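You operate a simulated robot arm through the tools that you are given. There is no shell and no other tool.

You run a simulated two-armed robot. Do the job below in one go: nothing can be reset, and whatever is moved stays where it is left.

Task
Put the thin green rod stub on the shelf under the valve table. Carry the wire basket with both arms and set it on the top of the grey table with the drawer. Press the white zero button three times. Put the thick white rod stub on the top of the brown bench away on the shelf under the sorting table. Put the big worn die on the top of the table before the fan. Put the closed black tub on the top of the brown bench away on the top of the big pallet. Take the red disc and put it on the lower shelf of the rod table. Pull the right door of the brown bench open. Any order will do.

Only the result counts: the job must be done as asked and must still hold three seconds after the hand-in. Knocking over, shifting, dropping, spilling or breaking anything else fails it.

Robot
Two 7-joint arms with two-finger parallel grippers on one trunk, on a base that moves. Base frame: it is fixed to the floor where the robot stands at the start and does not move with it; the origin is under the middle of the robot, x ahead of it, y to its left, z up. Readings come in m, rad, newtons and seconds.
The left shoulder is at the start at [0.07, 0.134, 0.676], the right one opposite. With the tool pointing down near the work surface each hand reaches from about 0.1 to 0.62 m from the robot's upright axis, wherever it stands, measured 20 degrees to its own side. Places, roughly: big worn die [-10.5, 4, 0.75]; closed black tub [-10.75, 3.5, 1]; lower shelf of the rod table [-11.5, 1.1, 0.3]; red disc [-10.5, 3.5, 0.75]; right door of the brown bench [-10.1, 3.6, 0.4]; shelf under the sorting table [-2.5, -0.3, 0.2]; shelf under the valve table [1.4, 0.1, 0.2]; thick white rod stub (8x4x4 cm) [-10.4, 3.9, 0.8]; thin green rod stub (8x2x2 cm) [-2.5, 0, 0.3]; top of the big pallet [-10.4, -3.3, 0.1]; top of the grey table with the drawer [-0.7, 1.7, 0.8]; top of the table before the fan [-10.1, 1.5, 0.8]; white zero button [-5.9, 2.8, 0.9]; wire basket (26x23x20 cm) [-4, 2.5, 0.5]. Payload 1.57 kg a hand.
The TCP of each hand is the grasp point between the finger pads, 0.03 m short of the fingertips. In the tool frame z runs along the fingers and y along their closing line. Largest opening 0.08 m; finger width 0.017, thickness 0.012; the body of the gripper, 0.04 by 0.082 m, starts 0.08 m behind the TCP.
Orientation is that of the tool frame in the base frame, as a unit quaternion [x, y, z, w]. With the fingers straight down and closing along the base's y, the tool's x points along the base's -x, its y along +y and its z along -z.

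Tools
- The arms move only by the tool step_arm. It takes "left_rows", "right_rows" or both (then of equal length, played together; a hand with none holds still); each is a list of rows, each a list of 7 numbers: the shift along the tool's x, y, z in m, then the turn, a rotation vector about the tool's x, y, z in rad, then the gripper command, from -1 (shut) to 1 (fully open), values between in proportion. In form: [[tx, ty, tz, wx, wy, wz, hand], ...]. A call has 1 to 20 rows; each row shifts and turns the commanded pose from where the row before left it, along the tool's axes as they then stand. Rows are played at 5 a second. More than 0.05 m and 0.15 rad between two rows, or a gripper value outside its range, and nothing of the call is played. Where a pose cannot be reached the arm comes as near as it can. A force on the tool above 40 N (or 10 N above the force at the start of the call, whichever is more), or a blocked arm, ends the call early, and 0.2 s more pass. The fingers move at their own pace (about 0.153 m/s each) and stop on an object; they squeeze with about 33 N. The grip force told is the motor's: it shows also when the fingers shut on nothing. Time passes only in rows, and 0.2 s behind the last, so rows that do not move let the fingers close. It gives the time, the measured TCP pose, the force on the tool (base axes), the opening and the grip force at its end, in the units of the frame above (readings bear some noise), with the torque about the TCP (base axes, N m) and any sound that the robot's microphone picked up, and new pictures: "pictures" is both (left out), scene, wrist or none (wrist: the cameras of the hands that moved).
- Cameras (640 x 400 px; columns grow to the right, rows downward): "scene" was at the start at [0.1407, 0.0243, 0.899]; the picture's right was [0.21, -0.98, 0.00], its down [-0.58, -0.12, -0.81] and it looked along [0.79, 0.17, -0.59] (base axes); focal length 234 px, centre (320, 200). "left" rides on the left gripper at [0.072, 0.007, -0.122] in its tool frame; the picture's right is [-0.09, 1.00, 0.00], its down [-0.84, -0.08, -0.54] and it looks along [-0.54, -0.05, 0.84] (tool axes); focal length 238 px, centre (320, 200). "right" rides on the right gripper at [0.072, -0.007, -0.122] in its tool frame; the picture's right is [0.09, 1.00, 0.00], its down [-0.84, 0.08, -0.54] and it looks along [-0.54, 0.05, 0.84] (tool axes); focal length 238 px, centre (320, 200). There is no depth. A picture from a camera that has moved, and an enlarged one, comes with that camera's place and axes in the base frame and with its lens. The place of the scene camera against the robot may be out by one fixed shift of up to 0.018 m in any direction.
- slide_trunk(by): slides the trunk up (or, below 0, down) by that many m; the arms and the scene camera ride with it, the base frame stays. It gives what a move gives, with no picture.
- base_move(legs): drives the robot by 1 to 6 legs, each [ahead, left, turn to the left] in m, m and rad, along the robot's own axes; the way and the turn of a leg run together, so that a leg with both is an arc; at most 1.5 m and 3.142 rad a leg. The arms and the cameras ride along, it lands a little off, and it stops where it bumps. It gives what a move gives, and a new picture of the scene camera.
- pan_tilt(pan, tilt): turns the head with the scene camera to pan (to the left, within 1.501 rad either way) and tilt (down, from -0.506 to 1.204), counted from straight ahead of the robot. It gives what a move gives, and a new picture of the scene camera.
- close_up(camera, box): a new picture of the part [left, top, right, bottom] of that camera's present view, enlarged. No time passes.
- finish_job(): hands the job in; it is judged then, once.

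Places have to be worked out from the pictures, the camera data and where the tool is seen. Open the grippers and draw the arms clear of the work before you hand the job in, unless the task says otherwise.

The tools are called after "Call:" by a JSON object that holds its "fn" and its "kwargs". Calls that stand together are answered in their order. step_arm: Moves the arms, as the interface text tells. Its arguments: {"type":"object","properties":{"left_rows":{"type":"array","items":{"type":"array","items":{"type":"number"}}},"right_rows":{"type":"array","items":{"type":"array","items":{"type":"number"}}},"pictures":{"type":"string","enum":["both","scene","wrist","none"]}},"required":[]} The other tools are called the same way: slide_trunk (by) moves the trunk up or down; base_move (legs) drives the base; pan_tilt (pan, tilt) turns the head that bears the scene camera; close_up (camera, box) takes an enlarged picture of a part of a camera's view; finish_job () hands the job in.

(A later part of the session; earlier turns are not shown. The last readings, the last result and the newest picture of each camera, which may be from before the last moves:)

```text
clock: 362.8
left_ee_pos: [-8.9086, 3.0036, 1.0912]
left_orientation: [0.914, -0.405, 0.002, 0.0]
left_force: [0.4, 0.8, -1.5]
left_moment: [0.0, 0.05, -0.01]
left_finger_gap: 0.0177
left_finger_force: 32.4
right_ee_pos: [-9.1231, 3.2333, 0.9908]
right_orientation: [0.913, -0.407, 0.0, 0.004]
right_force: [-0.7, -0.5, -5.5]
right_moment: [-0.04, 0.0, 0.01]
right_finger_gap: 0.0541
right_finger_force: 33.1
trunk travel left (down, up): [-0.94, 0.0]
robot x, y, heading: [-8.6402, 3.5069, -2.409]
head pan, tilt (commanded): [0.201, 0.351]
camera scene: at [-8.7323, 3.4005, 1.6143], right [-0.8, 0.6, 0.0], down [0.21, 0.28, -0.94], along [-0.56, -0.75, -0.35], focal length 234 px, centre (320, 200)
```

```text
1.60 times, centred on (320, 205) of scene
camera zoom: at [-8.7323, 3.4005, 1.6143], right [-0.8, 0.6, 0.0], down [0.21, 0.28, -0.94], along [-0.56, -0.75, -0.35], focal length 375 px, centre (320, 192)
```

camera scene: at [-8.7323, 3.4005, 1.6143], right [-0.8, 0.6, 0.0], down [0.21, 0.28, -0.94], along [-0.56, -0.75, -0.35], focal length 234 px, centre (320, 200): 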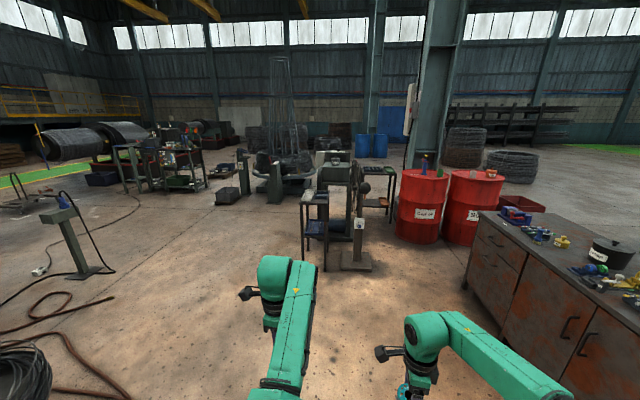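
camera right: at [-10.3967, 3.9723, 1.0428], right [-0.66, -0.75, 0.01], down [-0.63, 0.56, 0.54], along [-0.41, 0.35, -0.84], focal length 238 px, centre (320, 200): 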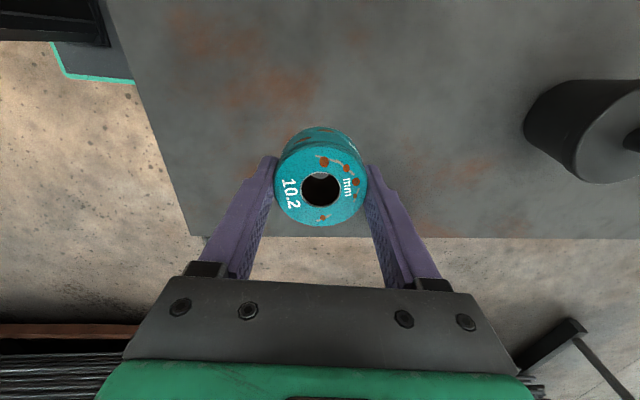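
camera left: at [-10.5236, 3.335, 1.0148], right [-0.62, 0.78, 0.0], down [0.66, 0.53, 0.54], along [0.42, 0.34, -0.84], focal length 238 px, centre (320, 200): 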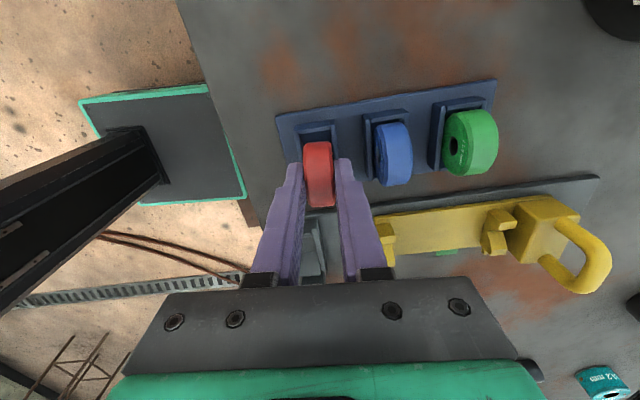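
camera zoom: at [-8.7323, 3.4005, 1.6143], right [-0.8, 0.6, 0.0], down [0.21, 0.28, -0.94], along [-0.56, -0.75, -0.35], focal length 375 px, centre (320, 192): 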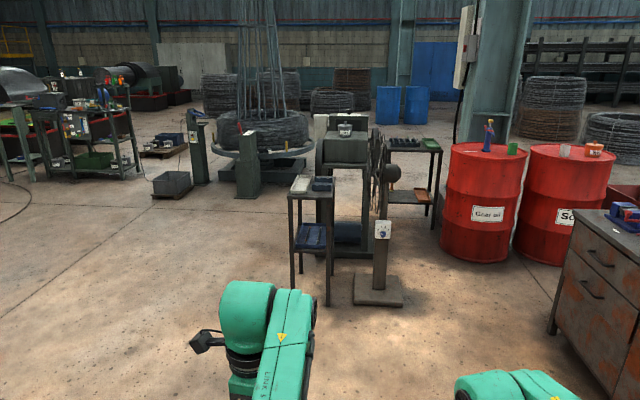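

I can see the fan on its post with a narrow table before it (near (-10.1,1.5)), and behind it the rod table with a lower shelf (near (-11.5,1.2)). I drive closer to look at both.

Call:
{"fn": "base_move", "kwargs": {"legs": [[0.9, 0.2, 0]]}}

Call:
{"fn": "pan_tilt", "kwargs": {"pan": 0.1, "tilt": 0.5}}

Call:
{"fn": "close_up", "kwargs": {"camera": "scene", "box": [160, 80, 480, 280]}}

```text
clock: 367.5
left_ee_pos: [-9.4264, 2.2747, 1.0925]
left_orientation: [0.914, -0.407, 0.0, 0.001]
left_force: [0.2, 0.3, -1.5]
left_moment: [0.0, -0.01, 0.02]
left_finger_gap: 0.0178
left_finger_force: 32.0
right_ee_pos: [-9.6406, 2.5066, 0.99]
right_orientation: [0.913, -0.409, -0.001, 0.004]
right_force: [0.7, 0.2, -5.2]
right_moment: [-0.01, 0.03, 0.01]
right_finger_gap: 0.054
right_finger_force: 32.6
trunk travel left (down, up): [-0.94, 0.0]
robot x, y, heading: [-9.1591, 2.7722, -2.414]
head pan, tilt (commanded): [0.201, 0.351]
camera scene: at [-9.2487, 2.6723, 1.6145], right [-0.8, 0.6, 0.0], down [0.21, 0.28, -0.94], along [-0.56, -0.75, -0.34], focal length 234 px, centre (320, 200)
```

scene: 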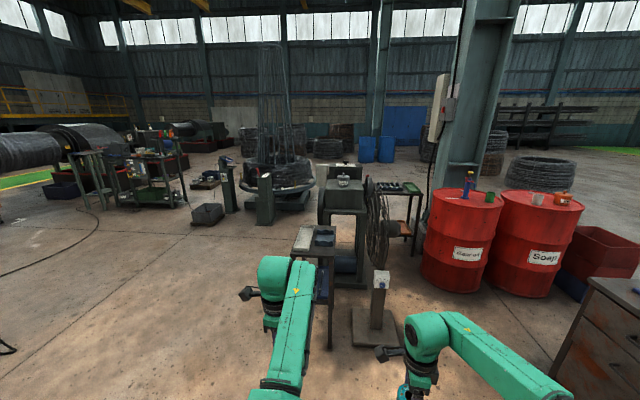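

```text
clock: 368.2
left_ee_pos: [-9.4271, 2.2758, 1.0908]
left_orientation: [0.914, -0.407, 0.0, 0.0]
left_force: [0.4, 1.0, -2.1]
left_moment: [0.02, 0.01, -0.01]
left_finger_gap: 0.0179
left_finger_force: 31.7
right_ee_pos: [-9.6416, 2.5047, 0.9893]
right_orientation: [0.913, -0.408, 0.0, 0.003]
right_force: [0.4, 0.1, -6.0]
right_moment: [-0.01, 0.01, -0.03]
right_finger_gap: 0.0542
right_finger_force: 33.2
trunk travel left (down, up): [-0.94, 0.0]
robot x, y, heading: [-9.1562, 2.777, -2.415]
head pan, tilt (commanded): [0.099, 0.499]
camera scene: at [-9.2552, 2.6788, 1.6008], right [-0.74, 0.68, 0.0], down [0.32, 0.35, -0.88], along [-0.59, -0.65, -0.48], focal length 234 px, centre (320, 200)
```

scene: 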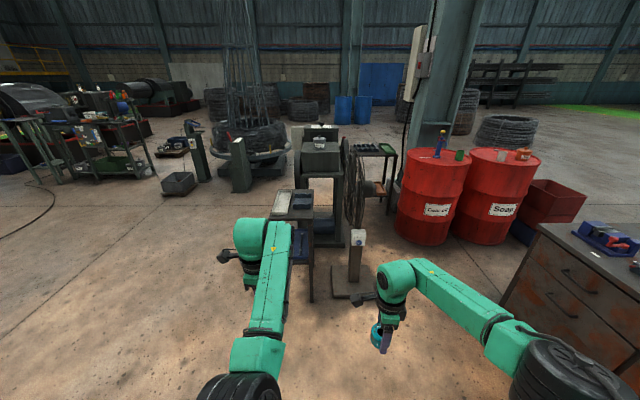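

```text
2.00 times, centred on (320, 180) of scene
camera zoom: at [-9.2552, 2.6788, 1.6008], right [-0.74, 0.68, 0.0], down [0.32, 0.35, -0.88], along [-0.59, -0.65, -0.48], focal length 469 px, centre (320, 240)
```

zoom: 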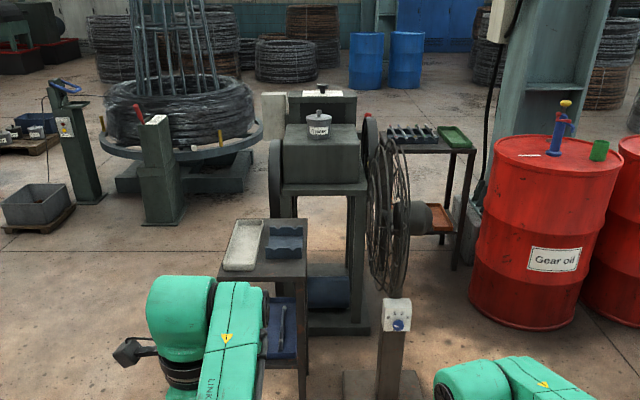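

The narrow table has a free strip at its front right, about (-10.03,1.66), but the fan cage is close on that side, so I'd rather approach from the table's southeast side. I check the floor to the left (east/southeast) first.

Call:
{"fn": "pan_tilt", "kwargs": {"pan": 1.0, "tilt": 0.5}}

```text
clock: 369.4
left_ee_pos: [-9.4253, 2.275, 1.0897]
left_orientation: [0.914, -0.406, 0.001, -0.001]
left_force: [0.7, -1.1, -2.6]
left_moment: [0.01, -0.03, 0.02]
left_finger_gap: 0.0179
left_finger_force: 32.1
right_ee_pos: [-9.6411, 2.5061, 0.9914]
right_orientation: [0.913, -0.408, -0.001, 0.004]
right_force: [0.1, 0.4, -6.3]
right_moment: [0.0, 0.02, 0.03]
right_finger_gap: 0.0539
right_finger_force: 32.8
trunk travel left (down, up): [-0.94, 0.0]
robot x, y, heading: [-9.1602, 2.777, -2.418]
head pan, tilt (commanded): [1.0, 0.499]
camera scene: at [-9.1796, 2.656, 1.6008], right [-0.99, -0.16, 0.0], down [-0.07, 0.47, -0.88], along [0.14, -0.87, -0.48], focal length 234 px, centre (320, 200)
```

scene: 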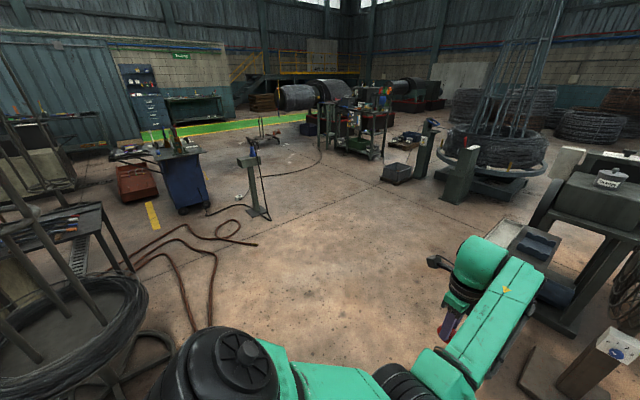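

The floor southeast of the fan table is clear. I drive around to that side, turn to face northwest, and line up for the approach.

Call:
{"fn": "base_move", "kwargs": {"legs": [[0.523, 0.908, 0], [0, 0, -1.465], [-0.119, 0.943, 0]]}}

Call:
{"fn": "pan_tilt", "kwargs": {"pan": 0.0, "tilt": 0.6}}

```text
clock: 382.9
left_ee_pos: [-10.0041, 1.1651, 1.0907]
left_orientation: [-0.423, 0.906, -0.002, -0.002]
left_force: [-0.4, -0.5, -1.8]
left_moment: [-0.02, 0.02, 0.03]
left_finger_gap: 0.018
left_finger_force: 33.1
right_ee_pos: [-9.8064, 1.4097, 0.9886]
right_orientation: [-0.422, 0.907, 0.003, -0.003]
right_force: [-0.1, -0.3, -5.3]
right_moment: [-0.02, -0.04, 0.0]
right_finger_gap: 0.054
right_finger_force: 33.1
trunk travel left (down, up): [-0.94, 0.0]
robot x, y, heading: [-9.474, 0.9693, 2.437]
head pan, tilt (commanded): [1.0, 0.499]
camera scene: at [-9.5936, 0.9841, 1.6008], right [-0.29, 0.96, 0.0], down [0.46, 0.14, -0.88], along [-0.84, -0.26, -0.48], focal length 234 px, centre (320, 200)
```

scene: 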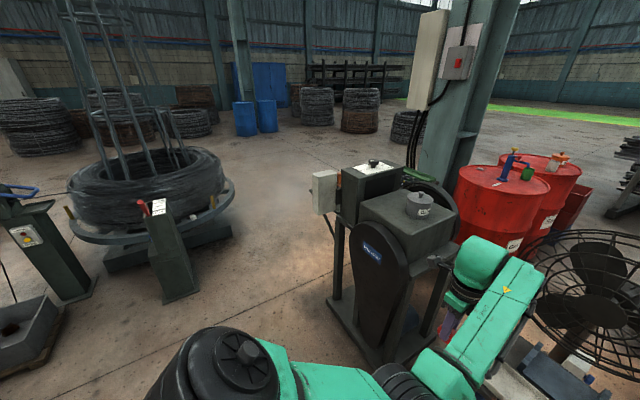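

```text
clock: 384.2
left_ee_pos: [-10.0047, 1.1639, 1.0906]
left_orientation: [-0.423, 0.906, -0.001, -0.001]
left_force: [-0.1, 0.3, -2.9]
left_moment: [0.02, 0.01, 0.0]
left_finger_gap: 0.0177
left_finger_force: 32.9
right_ee_pos: [-9.8061, 1.408, 0.9893]
right_orientation: [-0.422, 0.906, 0.003, -0.002]
right_force: [-0.5, -1.0, -5.8]
right_moment: [0.05, 0.0, 0.02]
right_finger_gap: 0.054
right_finger_force: 33.1
trunk travel left (down, up): [-0.94, 0.0]
robot x, y, heading: [-9.4721, 0.9678, 2.439]
head pan, tilt (commanded): [0.0, 0.6]
camera scene: at [-9.5748, 1.0669, 1.5916], right [0.64, 0.76, 0.0], down [0.43, -0.37, -0.82], along [-0.63, 0.53, -0.57], focal length 234 px, centre (320, 200)
```

scene: 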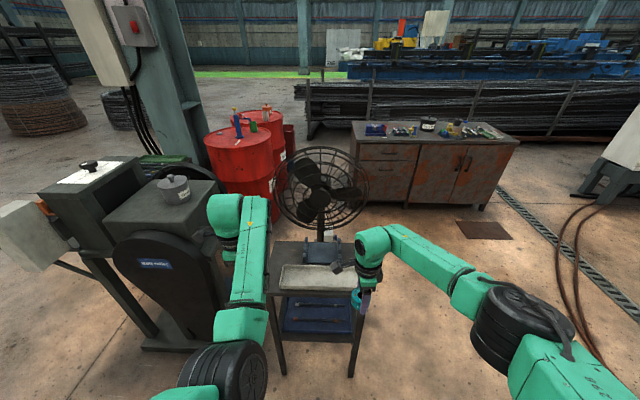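

I'm facing the table's long side with the fan behind it. I zoom in on the tabletop.

Call:
{"fn": "close_up", "kwargs": {"camera": "scene", "box": [230, 210, 420, 329]}}

Call:
{"fn": "close_up", "kwargs": {"camera": "right", "box": [0, 0, 640, 400]}}

```text
3.36 times, centred on (325, 270) of scene
camera zoom: at [-9.5748, 1.0669, 1.5916], right [0.64, 0.76, 0.0], down [0.43, -0.37, -0.82], along [-0.63, 0.53, -0.57], focal length 788 px, centre (303, -34)
```

zoom: 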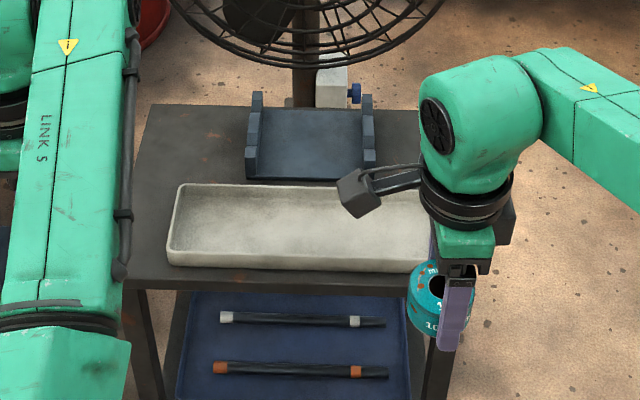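

```text
1.00 times, centred on (320, 200) of right (not enlarged: the box is as wide or as high as the picture)
camera zoom: at [-9.8473, 1.3492, 1.1131], right [-0.82, 0.57, 0.01], down [0.48, 0.69, 0.54], along [0.3, 0.45, -0.84], focal length 238 px, centre (320, 200)
```

zoom: 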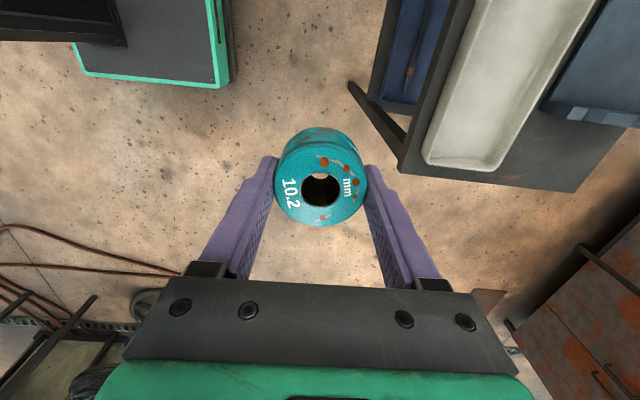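

The best free spot for the die is right of the cradle, behind the tray, at about (-10.044,1.648). I move the base in 0.3 m (and 0.03 m right) with the die held high.

Call:
{"fn": "base_move", "kwargs": {"legs": [[0.3, -0.03, 0]]}}

Call:
{"fn": "close_up", "kwargs": {"camera": "right", "box": [0, 0, 640, 400]}}

Call:
{"fn": "close_up", "kwargs": {"camera": "left", "box": [0, 0, 640, 400]}}

```text
clock: 386.2
left_ee_pos: [-10.2172, 1.3751, 1.092]
left_orientation: [-0.426, 0.905, -0.001, -0.002]
left_force: [0.9, -0.4, -1.7]
left_moment: [0.02, -0.01, -0.04]
left_finger_gap: 0.0178
left_finger_force: 31.9
right_ee_pos: [-10.0221, 1.6199, 0.992]
right_orientation: [-0.426, 0.905, 0.003, -0.003]
right_force: [0.1, 0.4, -6.0]
right_moment: [0.04, 0.01, -0.01]
right_finger_gap: 0.054
right_finger_force: 33.3
trunk travel left (down, up): [-0.94, 0.0]
robot x, y, heading: [-9.6829, 1.1841, 2.455]
head pan, tilt (commanded): [0.0, 0.6]
camera scene: at [-9.786, 1.2798, 1.5919], right [0.64, 0.77, 0.0], down [0.43, -0.36, -0.83], along [-0.64, 0.53, -0.56], focal length 234 px, centre (320, 200)
```

scene: 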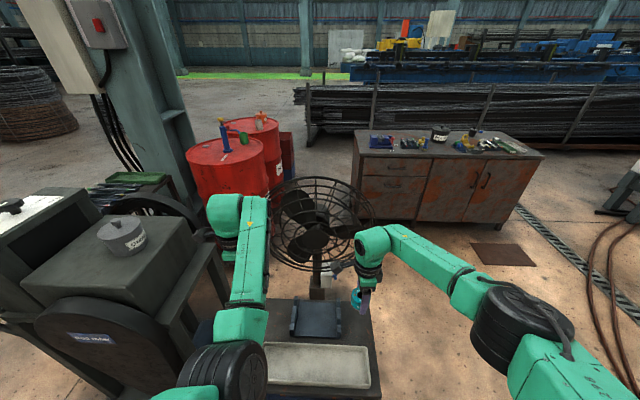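

```text
1.00 times, centred on (320, 200) of right (not enlarged: the box is as wide or as high as the picture)
camera zoom: at [-10.0622, 1.5601, 1.1142], right [-0.83, 0.56, 0.01], down [0.48, 0.69, 0.54], along [0.3, 0.45, -0.84], focal length 238 px, centre (320, 200)
```

zoom: 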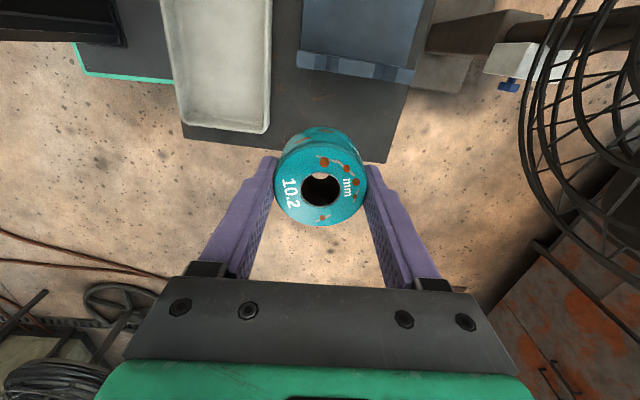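

```text
1.00 times, centred on (320, 200) of left (not enlarged: the box is as wide or as high as the picture)
camera zoom: at [-10.269, 1.3228, 1.2153], right [-0.71, 0.7, 0.0], down [0.59, 0.6, 0.54], along [0.38, 0.38, -0.84], focal length 238 px, centre (320, 200)
```

zoom: 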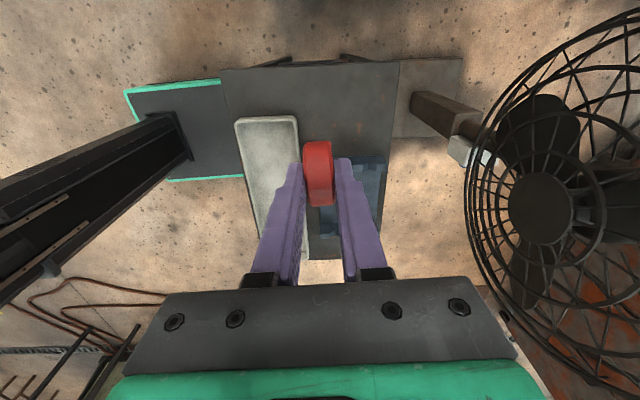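

Table height 0.80 is confirmed. I shift the die 0.035 m forward and 0.008 m right over the free spot, then lower the trunk 0.1 m.

Call:
{"fn": "step_arm", "kwargs": {"right_rows": [[-0.004, 0.0175, 0, 0, 0, 0, -1], [-0.004, 0.0175, 0, 0, 0, 0, -1], [0, 0, 0, 0, 0, 0, -1]], "pictures": "none"}}

Call:
{"fn": "slide_trunk", "kwargs": {"by": -0.1}}

Call:
{"fn": "close_up", "kwargs": {"camera": "right", "box": [0, 0, 640, 400]}}

Call:
{"fn": "close_up", "kwargs": {"camera": "scene", "box": [200, 240, 440, 390]}}

```text
clock: 387.0
left_ee_pos: [-10.2186, 1.3763, 1.0908]
left_orientation: [-0.428, 0.904, -0.001, 0.0]
left_force: [0.4, -0.4, -2.6]
left_moment: [-0.03, -0.01, 0.04]
left_finger_gap: 0.0176
left_finger_force: 32.3
right_ee_pos: [-10.0452, 1.65, 0.9906]
right_orientation: [-0.426, 0.905, 0.003, -0.003]
right_force: [0.0, -0.7, -5.0]
right_moment: [-0.01, -0.02, 0.01]
right_finger_gap: 0.0543
right_finger_force: 32.8
trunk travel left (down, up): [-0.94, 0.0]
robot x, y, heading: [-9.6827, 1.1841, 2.453]
head pan, tilt (commanded): [0.0, 0.6]
```

```text
clock: 388.4
left_ee_pos: [-10.2188, 1.3756, 0.9913]
left_orientation: [-0.427, 0.904, 0.0, 0.0]
left_force: [0.5, 0.1, -1.7]
left_moment: [0.0, 0.0, 0.01]
left_finger_gap: 0.018
left_finger_force: 32.6
right_ee_pos: [-10.0453, 1.6497, 0.8905]
right_orientation: [-0.426, 0.905, 0.003, -0.002]
right_force: [-0.6, 0.6, -6.1]
right_moment: [0.01, -0.02, 0.0]
right_finger_gap: 0.0541
right_finger_force: 33.8
trunk travel left (down, up): [-0.84, 0.1]
robot x, y, heading: [-9.6878, 1.1906, 2.453]
head pan, tilt (commanded): [0.0, 0.6]
```

```text
1.00 times, centred on (320, 200) of right (not enlarged: the box is as wide or as high as the picture)
camera zoom: at [-10.0859, 1.5902, 1.014], right [-0.83, 0.56, 0.01], down [0.48, 0.69, 0.54], along [0.3, 0.45, -0.84], focal length 238 px, centre (320, 200)
```

zoom: 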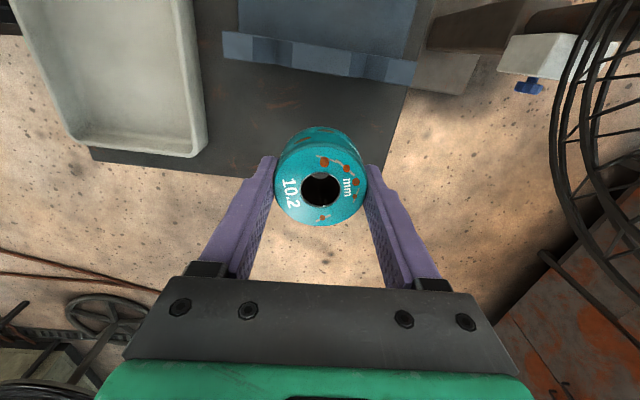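

```text
2.67 times, centred on (320, 315) of scene
camera zoom: at [-9.7882, 1.282, 1.4916], right [0.64, 0.77, 0.0], down [0.44, -0.36, -0.82], along [-0.63, 0.53, -0.57], focal length 625 px, centre (320, -107)
```

zoom: 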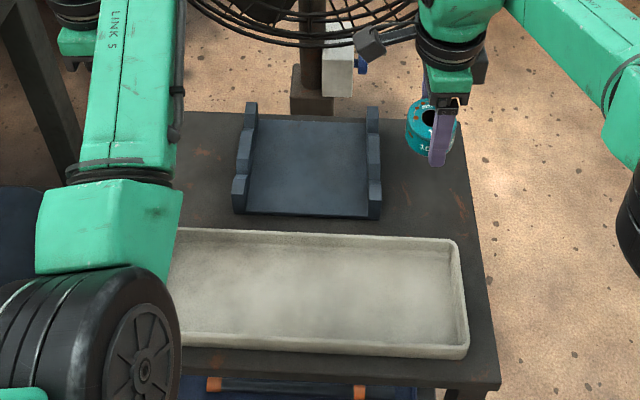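

The spot can be centred better between the cradle and the table end. I shift 0.014 m left and 0.02 m back, then lower.

Call:
{"fn": "step_arm", "kwargs": {"right_rows": [[0.014, -0.02, 0, 0, 0, 0, -1], [0, 0, 0.02, 0, 0, 0, -1], [0, 0, 0.02, 0, 0, 0, -1], [0, 0, 0.01, 0, 0, 0, -1], [0, 0, 0, 0, 0, 0, -1]], "pictures": "wrist"}}

Call:
{"fn": "step_arm", "kwargs": {"right_rows": [[0, 0, 0.004, 0, 0, 0, -1]], "pictures": "none"}}

```text
clock: 389.6
left_ee_pos: [-10.2195, 1.3753, 0.991]
left_orientation: [-0.427, 0.904, -0.001, 0.0]
left_force: [-0.3, -0.6, -1.0]
left_moment: [-0.01, 0.01, -0.01]
left_finger_gap: 0.0179
left_finger_force: 32.7
right_ee_pos: [-10.0385, 1.6259, 0.8409]
right_orientation: [-0.427, 0.904, 0.003, -0.002]
right_force: [0.0, 0.0, -5.9]
right_moment: [0.0, -0.01, 0.0]
right_finger_gap: 0.0542
right_finger_force: 33.2
trunk travel left (down, up): [-0.84, 0.1]
robot x, y, heading: [-9.6841, 1.1841, 2.45]
head pan, tilt (commanded): [0.0, 0.6]
camera right: at [-10.0789, 1.566, 0.9643], right [-0.83, 0.56, 0.01], down [0.48, 0.69, 0.54], along [0.3, 0.45, -0.84], focal length 238 px, centre (320, 200)
```

right: 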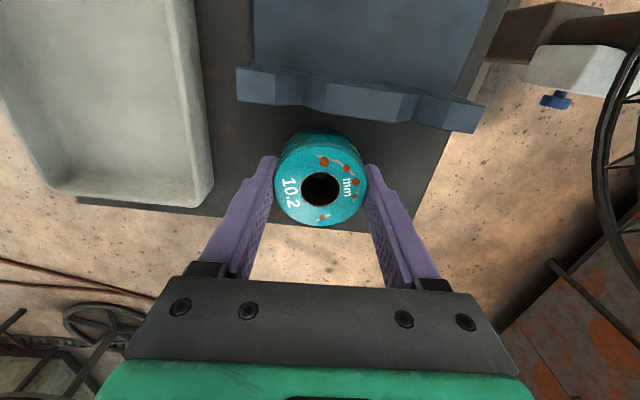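

```text
clock: 389.9
left_ee_pos: [-10.2192, 1.3752, 0.9909]
left_orientation: [-0.428, 0.904, -0.001, -0.001]
left_force: [0.5, -0.5, -1.6]
left_moment: [0.0, 0.0, 0.0]
left_finger_gap: 0.0179
left_finger_force: 32.2
right_ee_pos: [-10.0388, 1.626, 0.8372]
right_orientation: [-0.426, 0.905, 0.002, -0.003]
right_force: [-0.5, -0.1, -6.1]
right_moment: [-0.04, -0.02, -0.03]
right_finger_gap: 0.0539
right_finger_force: 33.3
trunk travel left (down, up): [-0.84, 0.1]
robot x, y, heading: [-9.6877, 1.1873, 2.448]
head pan, tilt (commanded): [0.0, 0.6]
```

No contact yet at 0.837. I continue lowering in 4 mm steps.

Call:
{"fn": "step_arm", "kwargs": {"right_rows": [[0, 0, 0.004, 0, 0, 0, -1]], "pictures": "none"}}

Call:
{"fn": "step_arm", "kwargs": {"right_rows": [[0, 0, 0.004, 0, 0, 0, -1]], "pictures": "none"}}

Call:
{"fn": "step_arm", "kwargs": {"right_rows": [[0, 0, 0.004, 0, 0, 0, -1]], "pictures": "none"}}

```text
clock: 390.4
left_ee_pos: [-10.2183, 1.3754, 0.9912]
left_orientation: [-0.427, 0.904, -0.002, 0.0]
left_force: [0.0, -0.1, -1.6]
left_moment: [-0.01, -0.01, 0.05]
left_finger_gap: 0.0177
left_finger_force: 32.6
right_ee_pos: [-10.0387, 1.626, 0.8325]
right_orientation: [-0.426, 0.904, 0.003, -0.002]
right_force: [-0.5, 0.3, -4.8]
right_moment: [-0.03, -0.03, 0.02]
right_finger_gap: 0.0538
right_finger_force: 33.2
trunk travel left (down, up): [-0.84, 0.1]
robot x, y, heading: [-9.6859, 1.1868, 2.451]
head pan, tilt (commanded): [0.0, 0.6]
```

```text
clock: 390.8
left_ee_pos: [-10.218, 1.3746, 0.9924]
left_orientation: [-0.427, 0.904, -0.001, -0.001]
left_force: [-0.5, -0.4, -1.7]
left_moment: [0.01, 0.01, 0.01]
left_finger_gap: 0.0178
left_finger_force: 32.3
right_ee_pos: [-10.0389, 1.627, 0.8302]
right_orientation: [-0.425, 0.905, 0.004, -0.003]
right_force: [1.2, 4.3, 4.6]
right_moment: [-0.13, -0.17, 0.08]
right_finger_gap: 0.0536
right_finger_force: 34.1
trunk travel left (down, up): [-0.84, 0.1]
robot x, y, heading: [-9.6891, 1.1893, 2.447]
head pan, tilt (commanded): [0.0, 0.6]
```

```text
clock: 391.1
left_ee_pos: [-10.2166, 1.3728, 0.9935]
left_orientation: [-0.428, 0.904, 0.001, -0.002]
left_force: [0.2, 0.2, -2.1]
left_moment: [0.01, 0.02, -0.04]
left_finger_gap: 0.0178
left_finger_force: 33.0
right_ee_pos: [-10.0395, 1.6265, 0.8306]
right_orientation: [-0.426, 0.905, 0.007, -0.006]
right_force: [-1.0, 8.8, 31.8]
right_moment: [-0.56, -0.59, 0.06]
right_finger_gap: 0.054
right_finger_force: 33.4
trunk travel left (down, up): [-0.84, 0.1]
robot x, y, heading: [-9.6859, 1.1861, 2.443]
head pan, tilt (commanded): [0.0, 0.6]
```

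The die now rests on the tabletop (contact force rose). I ease up 4 mm, release by opening partly, then raise the hand.

Call:
{"fn": "step_arm", "kwargs": {"right_rows": [[0, 0, -0.004, 0, 0, 0, -1], [0, 0, 0, 0, 0, 0, 0.5], [0, 0, 0, 0, 0, 0, 0.6], [0, 0, -0.03, 0, 0, 0, 0.6], [0, 0, -0.04, 0, 0, 0, 0.6], [0, 0, -0.04, 0, 0, 0, 0.6]], "pictures": "wrist"}}

```text
clock: 392.6
left_ee_pos: [-10.218, 1.374, 0.9909]
left_orientation: [-0.428, 0.904, -0.001, 0.0]
left_force: [0.2, 0.0, -1.9]
left_moment: [0.0, -0.02, -0.02]
left_finger_gap: 0.0181
left_finger_force: 32.2
right_ee_pos: [-10.0366, 1.6241, 0.9407]
right_orientation: [-0.426, 0.905, 0.002, -0.001]
right_force: [0.4, 0.0, -0.1]
right_moment: [0.0, -0.01, 0.04]
right_finger_gap: 0.064
right_finger_force: 0.1
trunk travel left (down, up): [-0.84, 0.1]
robot x, y, heading: [-9.6824, 1.1873, 2.449]
head pan, tilt (commanded): [0.0, 0.6]
camera right: at [-10.0773, 1.5641, 1.0638], right [-0.83, 0.56, 0.01], down [0.48, 0.69, 0.54], along [0.3, 0.45, -0.84], focal length 238 px, centre (320, 200)
```

right: 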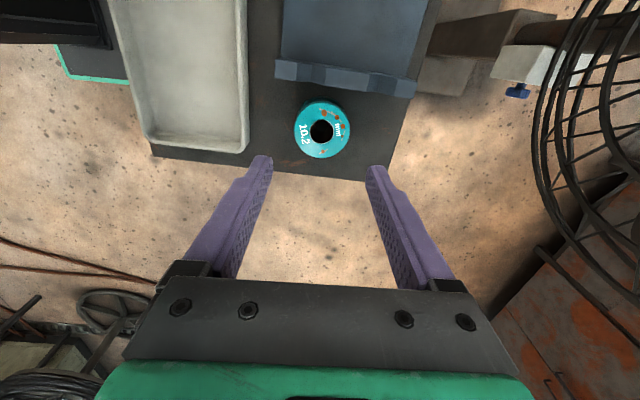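

The die sits on the fan table. Next the red disc for the rod table's lower shelf: I raise the trunk, back off, turn west and look for access.

Call:
{"fn": "slide_trunk", "kwargs": {"by": 0.1}}

Call:
{"fn": "base_move", "kwargs": {"legs": [[-0.4, 0, 0], [0, 0.7, 0], [0, 0, 0.6]]}}

Call:
{"fn": "pan_tilt", "kwargs": {"pan": 0.0, "tilt": 0.45}}

```text
clock: 393.9
left_ee_pos: [-10.2183, 1.3739, 1.0908]
left_orientation: [-0.428, 0.904, 0.0, -0.001]
left_force: [-0.6, 0.8, -1.9]
left_moment: [0.02, 0.01, -0.03]
left_finger_gap: 0.018
left_finger_force: 32.6
right_ee_pos: [-10.0374, 1.6255, 1.0408]
right_orientation: [-0.426, 0.905, 0.003, -0.002]
right_force: [0.4, -0.4, -0.2]
right_moment: [0.03, 0.02, 0.02]
right_finger_gap: 0.0641
right_finger_force: 0.1
trunk travel left (down, up): [-0.94, 0.0]
robot x, y, heading: [-9.6845, 1.1868, 2.446]
head pan, tilt (commanded): [0.0, 0.6]
```

```text
clock: 401.4
left_ee_pos: [-10.3723, 0.247, 1.0911]
left_orientation: [-0.673, 0.739, -0.001, -0.001]
left_force: [-0.6, 0.7, -2.5]
left_moment: [-0.01, -0.02, -0.01]
left_finger_gap: 0.0181
left_finger_force: 32.6
right_ee_pos: [-10.3622, 0.5578, 1.0396]
right_orientation: [-0.671, 0.741, 0.002, -0.003]
right_force: [0.0, 0.5, -0.2]
right_moment: [-0.01, -0.02, 0.01]
right_finger_gap: 0.064
right_finger_force: 0.1
trunk travel left (down, up): [-0.94, 0.0]
robot x, y, heading: [-9.8227, 0.3902, 3.042]
head pan, tilt (commanded): [0.0, 0.6]
camera scene: at [-9.9585, 0.4097, 1.5917], right [0.1, 0.99, 0.0], down [0.56, -0.06, -0.82], along [-0.82, 0.08, -0.57], focal length 234 px, centre (320, 200)
```

scene: 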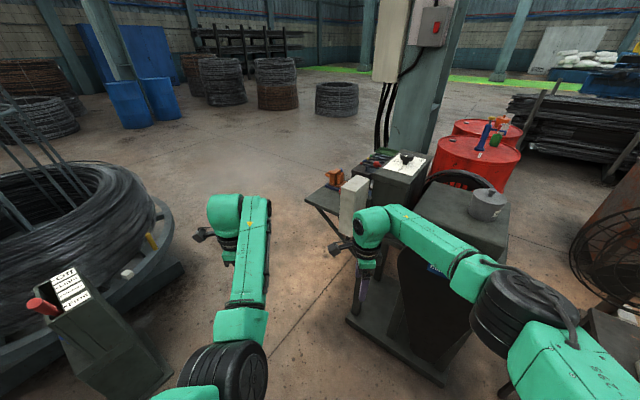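

```text
clock: 402.1
left_ee_pos: [-10.3729, 0.2468, 1.0906]
left_orientation: [-0.673, 0.74, -0.002, -0.001]
left_force: [-0.4, 0.1, -0.9]
left_moment: [0.02, 0.01, 0.01]
left_finger_gap: 0.0177
left_finger_force: 32.7
right_ee_pos: [-10.3619, 0.5579, 1.0403]
right_orientation: [-0.672, 0.741, 0.002, -0.004]
right_force: [-0.7, 0.3, 0.4]
right_moment: [0.05, -0.02, 0.0]
right_finger_gap: 0.064
right_finger_force: 0.0
trunk travel left (down, up): [-0.94, 0.0]
robot x, y, heading: [-9.8256, 0.3864, 3.042]
head pan, tilt (commanded): [0.0, 0.45]
camera scene: at [-9.962, 0.4093, 1.6052], right [0.1, 1.0, 0.0], down [0.43, -0.04, -0.9], along [-0.9, 0.09, -0.44], focal length 234 px, centre (320, 200)
```

scene: 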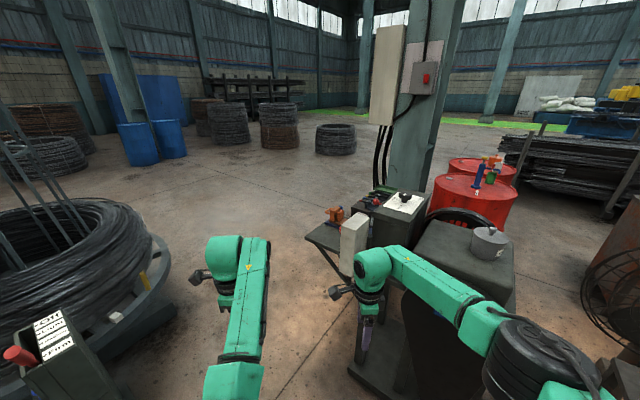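

I zoom in toward where the rod table should be (near pixel (390,204)).

Call:
{"fn": "close_up", "kwargs": {"camera": "scene", "box": [270, 130, 470, 255]}}

```text
3.20 times, centred on (370, 192) of scene
camera zoom: at [-9.962, 0.4093, 1.6052], right [0.1, 1.0, 0.0], down [0.43, -0.04, -0.9], along [-0.9, 0.09, -0.44], focal length 750 px, centre (160, 224)
```

zoom: 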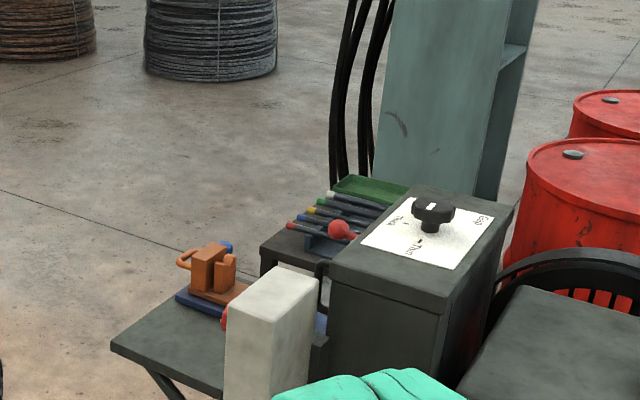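

The rod table (rods in a cradle, green tray) is behind the machine; I need to get around to its far side. I drive through the ~0.9 m passage between the coil stand and the small dark table, arms high.

Call:
{"fn": "base_move", "kwargs": {"legs": [[0.531, 0.461, 0], [0, 0, 0.08], [0.7, 0, 0]]}}

Call:
{"fn": "pan_tilt", "kwargs": {"pan": -0.8, "tilt": 0.5}}

```text
clock: 409.9
left_ee_pos: [-11.6195, -0.1811, 1.0919]
left_orientation: [-0.699, 0.715, -0.001, -0.001]
left_force: [0.3, -0.2, -2.2]
left_moment: [0.02, 0.04, -0.01]
left_finger_gap: 0.0177
left_finger_force: 32.7
right_ee_pos: [-11.6329, 0.1287, 1.0411]
right_orientation: [-0.698, 0.716, 0.002, -0.004]
right_force: [0.0, -0.4, -0.8]
right_moment: [0.02, 0.01, 0.01]
right_finger_gap: 0.064
right_finger_force: 0.2
trunk travel left (down, up): [-0.94, 0.0]
robot x, y, heading: [-11.087, 0.0009, 3.115]
head pan, tilt (commanded): [0.0, 0.45]
camera scene: at [-11.2214, 0.0108, 1.6055], right [0.03, 1.0, 0.0], down [0.43, -0.01, -0.9], along [-0.9, 0.02, -0.43], focal length 234 px, centre (320, 200)
```

scene: 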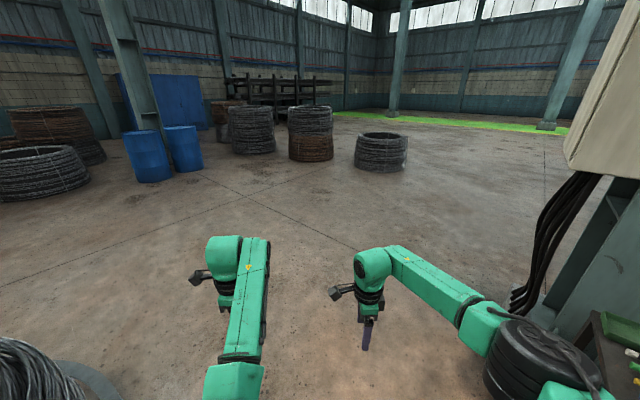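

```text
clock: 411.0
left_ee_pos: [-11.6198, -0.1814, 1.0916]
left_orientation: [-0.699, 0.715, -0.001, -0.001]
left_force: [0.5, 0.0, -2.5]
left_moment: [-0.04, 0.0, -0.01]
left_finger_gap: 0.0179
left_finger_force: 32.4
right_ee_pos: [-11.6339, 0.1274, 1.0401]
right_orientation: [-0.699, 0.716, 0.002, -0.003]
right_force: [0.2, 0.6, 0.0]
right_moment: [0.0, 0.0, 0.01]
right_finger_gap: 0.064
right_finger_force: 0.0
trunk travel left (down, up): [-0.94, 0.0]
robot x, y, heading: [-11.0819, 0.0017, 3.12]
head pan, tilt (commanded): [-0.799, 0.499]
camera scene: at [-11.1928, 0.0752, 1.6009], right [0.73, 0.68, 0.0], down [0.33, -0.35, -0.88], along [-0.6, 0.64, -0.48], focal length 234 px, centre (320, 200)
```

scene: 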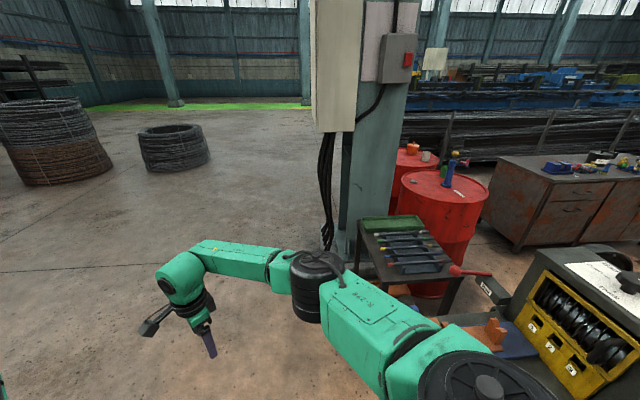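

Now the rod table is visible beside the column, with rods and a green tray on top. I zoom in to see its lower shelf.

Call:
{"fn": "close_up", "kwargs": {"camera": "scene", "box": [310, 190, 510, 315]}}

Call:
{"fn": "pan_tilt", "kwargs": {"pan": -0.8, "tilt": 0.8}}

```text
3.20 times, centred on (410, 252) of scene
camera zoom: at [-11.1928, 0.0752, 1.6009], right [0.73, 0.68, 0.0], down [0.33, -0.35, -0.88], along [-0.6, 0.64, -0.48], focal length 750 px, centre (32, 32)
```

zoom: 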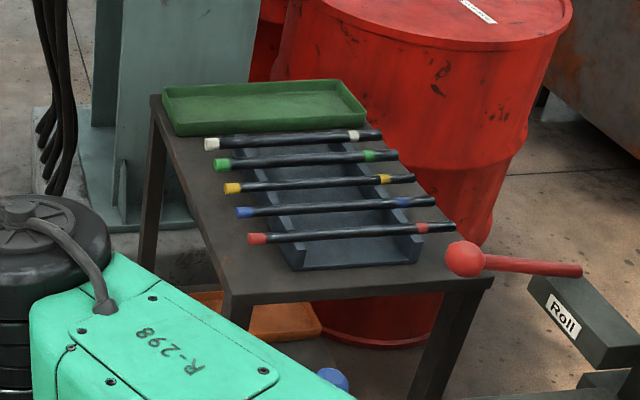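

```text
clock: 411.8
left_ee_pos: [-11.6207, -0.1804, 1.091]
left_orientation: [-0.699, 0.715, -0.001, -0.001]
left_force: [-0.4, -0.3, -1.3]
left_moment: [0.03, 0.0, 0.01]
left_finger_gap: 0.0183
left_finger_force: 32.5
right_ee_pos: [-11.6322, 0.1279, 1.0409]
right_orientation: [-0.698, 0.716, 0.002, -0.003]
right_force: [0.2, 0.1, -0.1]
right_moment: [0.0, -0.01, -0.01]
right_finger_gap: 0.0641
right_finger_force: 0.1
trunk travel left (down, up): [-0.94, 0.0]
robot x, y, heading: [-11.0881, 0.0022, 3.115]
head pan, tilt (commanded): [-0.799, 0.799]
camera scene: at [-11.186, 0.0677, 1.575], right [0.73, 0.68, 0.0], down [0.49, -0.53, -0.7], along [-0.47, 0.51, -0.72], focal length 234 px, centre (320, 200)
```

scene: 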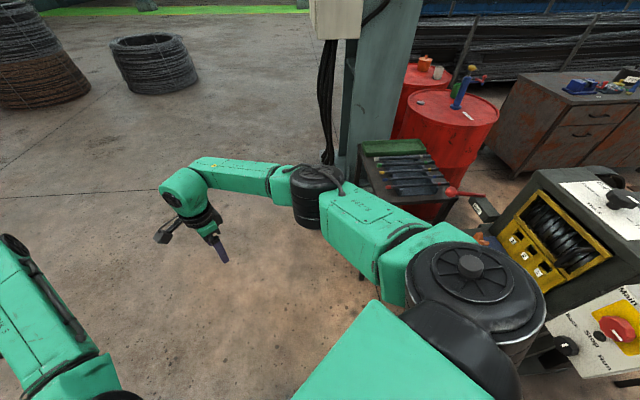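

The rod table's open (southwest) side runs from about (-11.48,.77) to (-11.85,1.12). I drive west, then turn to face northeast toward it, staying back.

Call:
{"fn": "base_move", "kwargs": {"legs": [[0.95, 0, 0], [0, 0, -2.24]]}}

Call:
{"fn": "pan_tilt", "kwargs": {"pan": 0.0, "tilt": 0.6}}

```text
clock: 422.0
left_ee_pos: [-11.8433, 0.5629, 1.0909]
left_orientation: [0.338, 0.941, 0.0, 0.0]
left_force: [-0.3, 0.2, -1.8]
left_moment: [-0.01, 0.03, 0.01]
left_finger_gap: 0.0181
left_finger_force: 32.0
right_ee_pos: [-11.5935, 0.3788, 1.0405]
right_orientation: [0.339, 0.941, 0.003, 0.001]
right_force: [0.3, -1.9, 0.1]
right_moment: [0.0, 0.01, -0.01]
right_finger_gap: 0.0639
right_finger_force: 0.2
trunk travel left (down, up): [-0.94, 0.0]
robot x, y, heading: [-12.0326, 0.0288, 0.873]
head pan, tilt (commanded): [-0.799, 0.799]
camera scene: at [-11.9139, 0.0797, 1.5749], right [0.08, -1.0, 0.0], down [-0.71, -0.06, -0.7], along [0.69, 0.05, -0.72], focal length 234 px, centre (320, 200)
```

scene: 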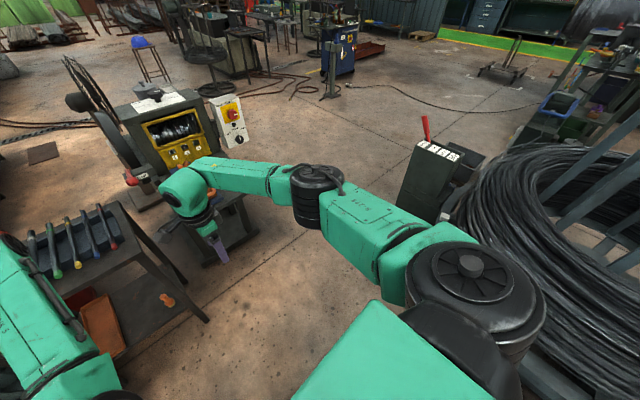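

```text
clock: 423.2
left_ee_pos: [-11.8431, 0.5615, 1.0911]
left_orientation: [0.338, 0.941, 0.0, -0.001]
left_force: [-1.4, 0.0, -2.2]
left_moment: [0.0, 0.0, -0.01]
left_finger_gap: 0.0176
left_finger_force: 32.5
right_ee_pos: [-11.5927, 0.3798, 1.0413]
right_orientation: [0.339, 0.941, 0.003, 0.001]
right_force: [-0.8, -0.4, -0.7]
right_moment: [0.02, 0.0, 0.0]
right_finger_gap: 0.0643
right_finger_force: 0.1
trunk travel left (down, up): [-0.94, 0.0]
robot x, y, heading: [-12.033, 0.0308, 0.874]
head pan, tilt (commanded): [0.0, 0.6]
camera scene: at [-11.9376, 0.1411, 1.5917], right [0.77, -0.64, 0.0], down [-0.36, -0.43, -0.82], along [0.53, 0.63, -0.57], focal length 234 px, centre (320, 200)
```

scene: 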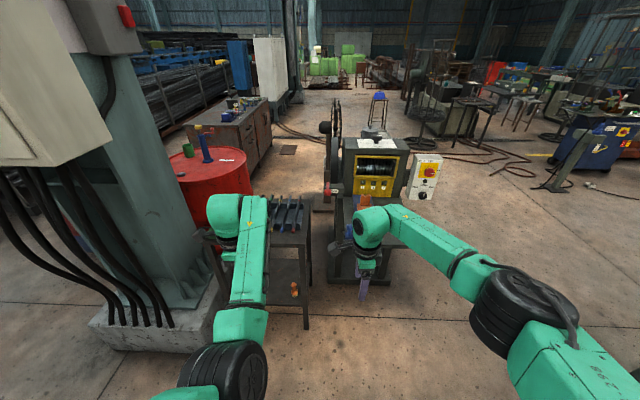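

From here I see the rod table's short side and shelf; a column with a plinth and electrical box stands close on its left. I zoom in.

Call:
{"fn": "close_up", "kwargs": {"camera": "scene", "box": [180, 180, 380, 345]}}

Call:
{"fn": "pan_tilt", "kwargs": {"pan": -0.35, "tilt": 0.75}}

```text
2.42 times, centred on (280, 262) of scene
camera zoom: at [-11.9376, 0.1411, 1.5917], right [0.77, -0.64, 0.0], down [-0.36, -0.43, -0.82], along [0.53, 0.63, -0.57], focal length 568 px, centre (417, 48)
```

zoom: 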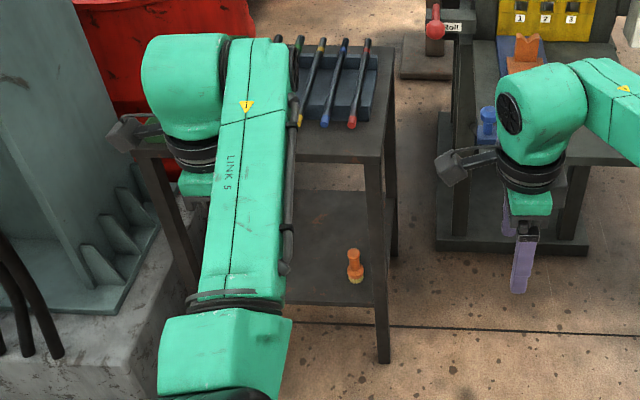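

```text
clock: 424.0
left_ee_pos: [-11.8424, 0.5596, 1.0903]
left_orientation: [0.338, 0.941, 0.001, -0.001]
left_force: [0.7, 0.4, -2.5]
left_moment: [0.01, 0.02, -0.01]
left_finger_gap: 0.018
left_finger_force: 32.2
right_ee_pos: [-11.5926, 0.3785, 1.0406]
right_orientation: [0.339, 0.941, 0.004, 0.0]
right_force: [-0.7, -0.3, 0.5]
right_moment: [-0.03, 0.02, 0.0]
right_finger_gap: 0.0642
right_finger_force: 0.1
trunk travel left (down, up): [-0.94, 0.0]
robot x, y, heading: [-12.0346, 0.0302, 0.874]
head pan, tilt (commanded): [-0.351, 0.75]
camera scene: at [-11.9225, 0.1149, 1.5789], right [0.5, -0.86, 0.0], down [-0.59, -0.34, -0.73], along [0.63, 0.37, -0.68], focal length 234 px, centre (320, 200)
```

scene: 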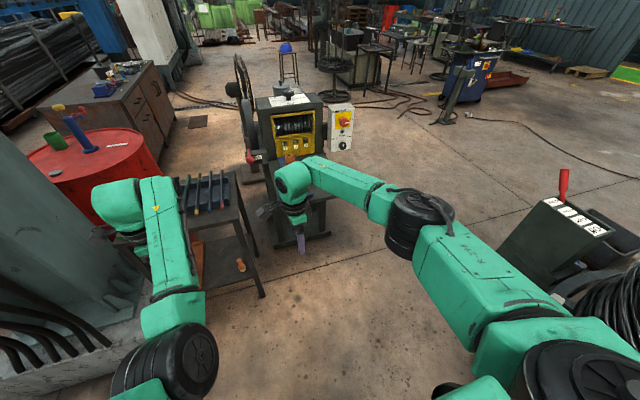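

The lower shelf (z≈0.28) is free near its middle, left of an orange plug. I'll set the disc down with the hand pitched forward: I pitch the left hand ~52° up from straight-down here, and retract the right hand.

Call:
{"fn": "step_arm", "kwargs": {"left_rows": [[0, 0, 0, -0.15, 0, 0, -1], [0, 0, 0, -0.15, 0, 0, -1], [0, 0, 0, -0.15, 0, 0, -1], [0, 0, 0, -0.15, 0, 0, -1], [0, 0, 0, -0.15, 0, 0, -1], [0, 0, 0, -0.15, 0, 0, -1]], "right_rows": [[-0.01, -0.033, 0, 0, 0, 0, 0.6], [-0.01, -0.033, 0, 0, 0, 0, 0.6], [-0.01, -0.033, 0, 0, 0, 0, 0.6], [-0.01, -0.033, 0, 0, 0, 0, 0.6], [-0.01, -0.033, 0, 0, 0, 0, 0.6], [-0.01, -0.033, 0, 0, 0, 0, 0.6]], "pictures": "both"}}

```text
clock: 425.4
left_ee_pos: [-11.8441, 0.5588, 1.0922]
left_orientation: [0.305, 0.847, 0.41, 0.148]
left_force: [0.1, -0.2, -2.1]
left_moment: [-0.03, 0.02, -0.01]
left_finger_gap: 0.0176
left_finger_force: 32.7
right_ee_pos: [-11.6732, 0.1882, 1.0381]
right_orientation: [0.339, 0.941, 0.005, 0.001]
right_force: [-0.8, -0.7, 0.2]
right_moment: [0.03, -0.04, -0.03]
right_finger_gap: 0.0639
right_finger_force: 0.1
trunk travel left (down, up): [-0.94, 0.0]
robot x, y, heading: [-12.0284, 0.0316, 0.877]
head pan, tilt (commanded): [-0.351, 0.75]
camera scene: at [-11.9249, 0.1129, 1.5792], right [0.5, -0.86, 0.0], down [-0.59, -0.34, -0.73], along [0.63, 0.37, -0.68], focal length 234 px, centre (320, 200)
camera right: at [-11.7348, 0.2273, 1.1617], right [0.56, 0.83, 0.01], down [0.69, -0.48, 0.54], along [0.45, -0.3, -0.84], focal length 238 px, centre (320, 200)
camera left: at [-11.9584, 0.5346, 1.1745], right [0.46, 0.42, 0.78], down [0.34, -0.9, 0.28], along [0.82, 0.14, -0.56], focal length 238 px, centre (320, 200)
```

scene: 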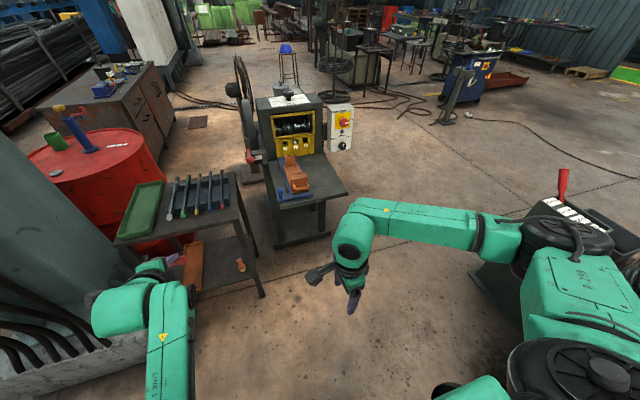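
right: 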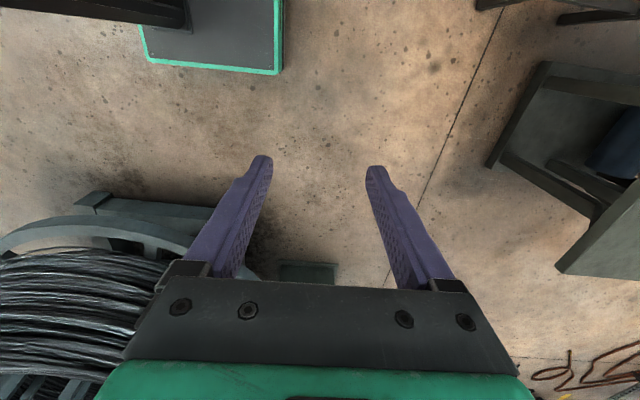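
left: 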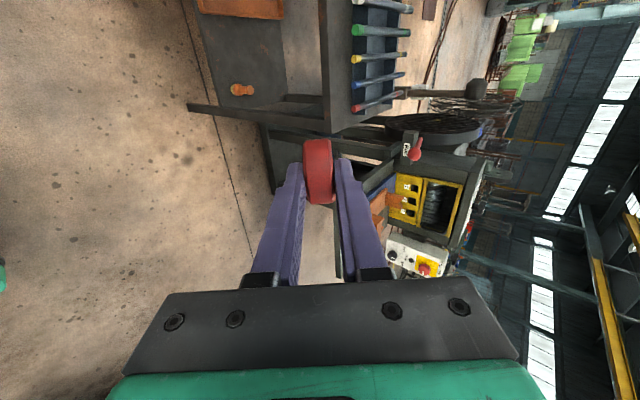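

The disc is held pitched nicely. I lower the trunk 0.69 m in two moves while still clear of the table.

Call:
{"fn": "slide_trunk", "kwargs": {"by": -0.4}}

Call:
{"fn": "slide_trunk", "kwargs": {"by": -0.25}}

Call:
{"fn": "pan_tilt", "kwargs": {"pan": 0.1, "tilt": 0.5}}

Call:
{"fn": "close_up", "kwargs": {"camera": "left", "box": [0, 0, 640, 400]}}

```text
clock: 429.2
left_ee_pos: [-11.8432, 0.56, 0.6921]
left_orientation: [0.304, 0.848, 0.409, 0.146]
left_force: [0.3, 0.6, -2.2]
left_moment: [-0.05, 0.06, 0.01]
left_finger_gap: 0.0176
left_finger_force: 32.6
right_ee_pos: [-11.6724, 0.1893, 0.6375]
right_orientation: [0.339, 0.941, 0.004, 0.001]
right_force: [-0.2, 0.7, -0.8]
right_moment: [-0.01, 0.0, 0.0]
right_finger_gap: 0.0642
right_finger_force: 0.1
trunk travel left (down, up): [-0.54, 0.4]
robot x, y, heading: [-12.0278, 0.0278, 0.876]
head pan, tilt (commanded): [-0.351, 0.75]
```

```text
clock: 431.8
left_ee_pos: [-11.8428, 0.5599, 0.4411]
left_orientation: [0.305, 0.848, 0.409, 0.146]
left_force: [0.1, -0.1, -1.5]
left_moment: [-0.03, 0.01, 0.01]
left_finger_gap: 0.0178
left_finger_force: 32.4
right_ee_pos: [-11.6729, 0.189, 0.3876]
right_orientation: [0.339, 0.941, 0.004, 0.001]
right_force: [0.1, 0.3, 0.7]
right_moment: [0.02, 0.02, -0.01]
right_finger_gap: 0.064
right_finger_force: 0.2
trunk travel left (down, up): [-0.29, 0.65]
robot x, y, heading: [-12.0301, 0.0291, 0.878]
head pan, tilt (commanded): [-0.351, 0.75]
```

```text
clock: 432.7
left_ee_pos: [-11.8437, 0.5602, 0.4421]
left_orientation: [0.305, 0.847, 0.409, 0.147]
left_force: [-0.1, -0.5, -2.2]
left_moment: [-0.04, 0.01, -0.01]
left_finger_gap: 0.0177
left_finger_force: 32.4
right_ee_pos: [-11.6727, 0.1887, 0.3869]
right_orientation: [0.338, 0.941, 0.004, 0.0]
right_force: [0.3, -0.8, 1.1]
right_moment: [0.04, -0.02, -0.02]
right_finger_gap: 0.0642
right_finger_force: 0.1
trunk travel left (down, up): [-0.29, 0.65]
robot x, y, heading: [-12.0297, 0.028, 0.879]
head pan, tilt (commanded): [0.099, 0.499]
camera scene: at [-11.9433, 0.1482, 0.9508], right [0.83, -0.56, 0.0], down [-0.27, -0.4, -0.88], along [0.49, 0.73, -0.48], focal length 234 px, centre (320, 200)
```

scene: 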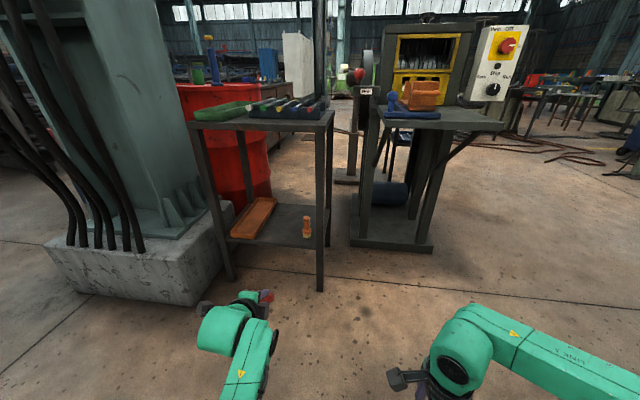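

```text
1.00 times, centred on (320, 200) of left (not enlarged: the box is as wide or as high as the picture)
camera zoom: at [-11.9573, 0.5364, 0.5241], right [0.47, 0.42, 0.78], down [0.35, -0.9, 0.28], along [0.81, 0.14, -0.56], focal length 238 px, centre (320, 200)
```

zoom: 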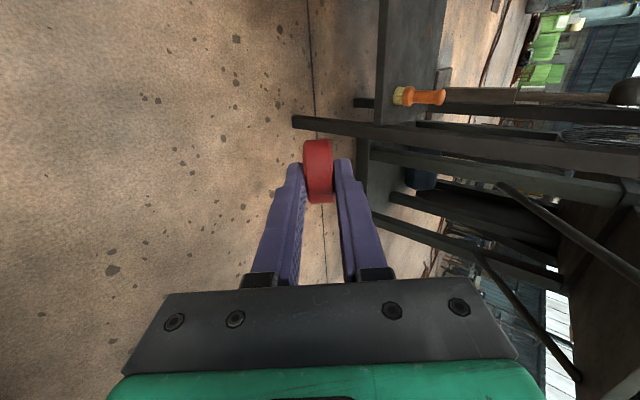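

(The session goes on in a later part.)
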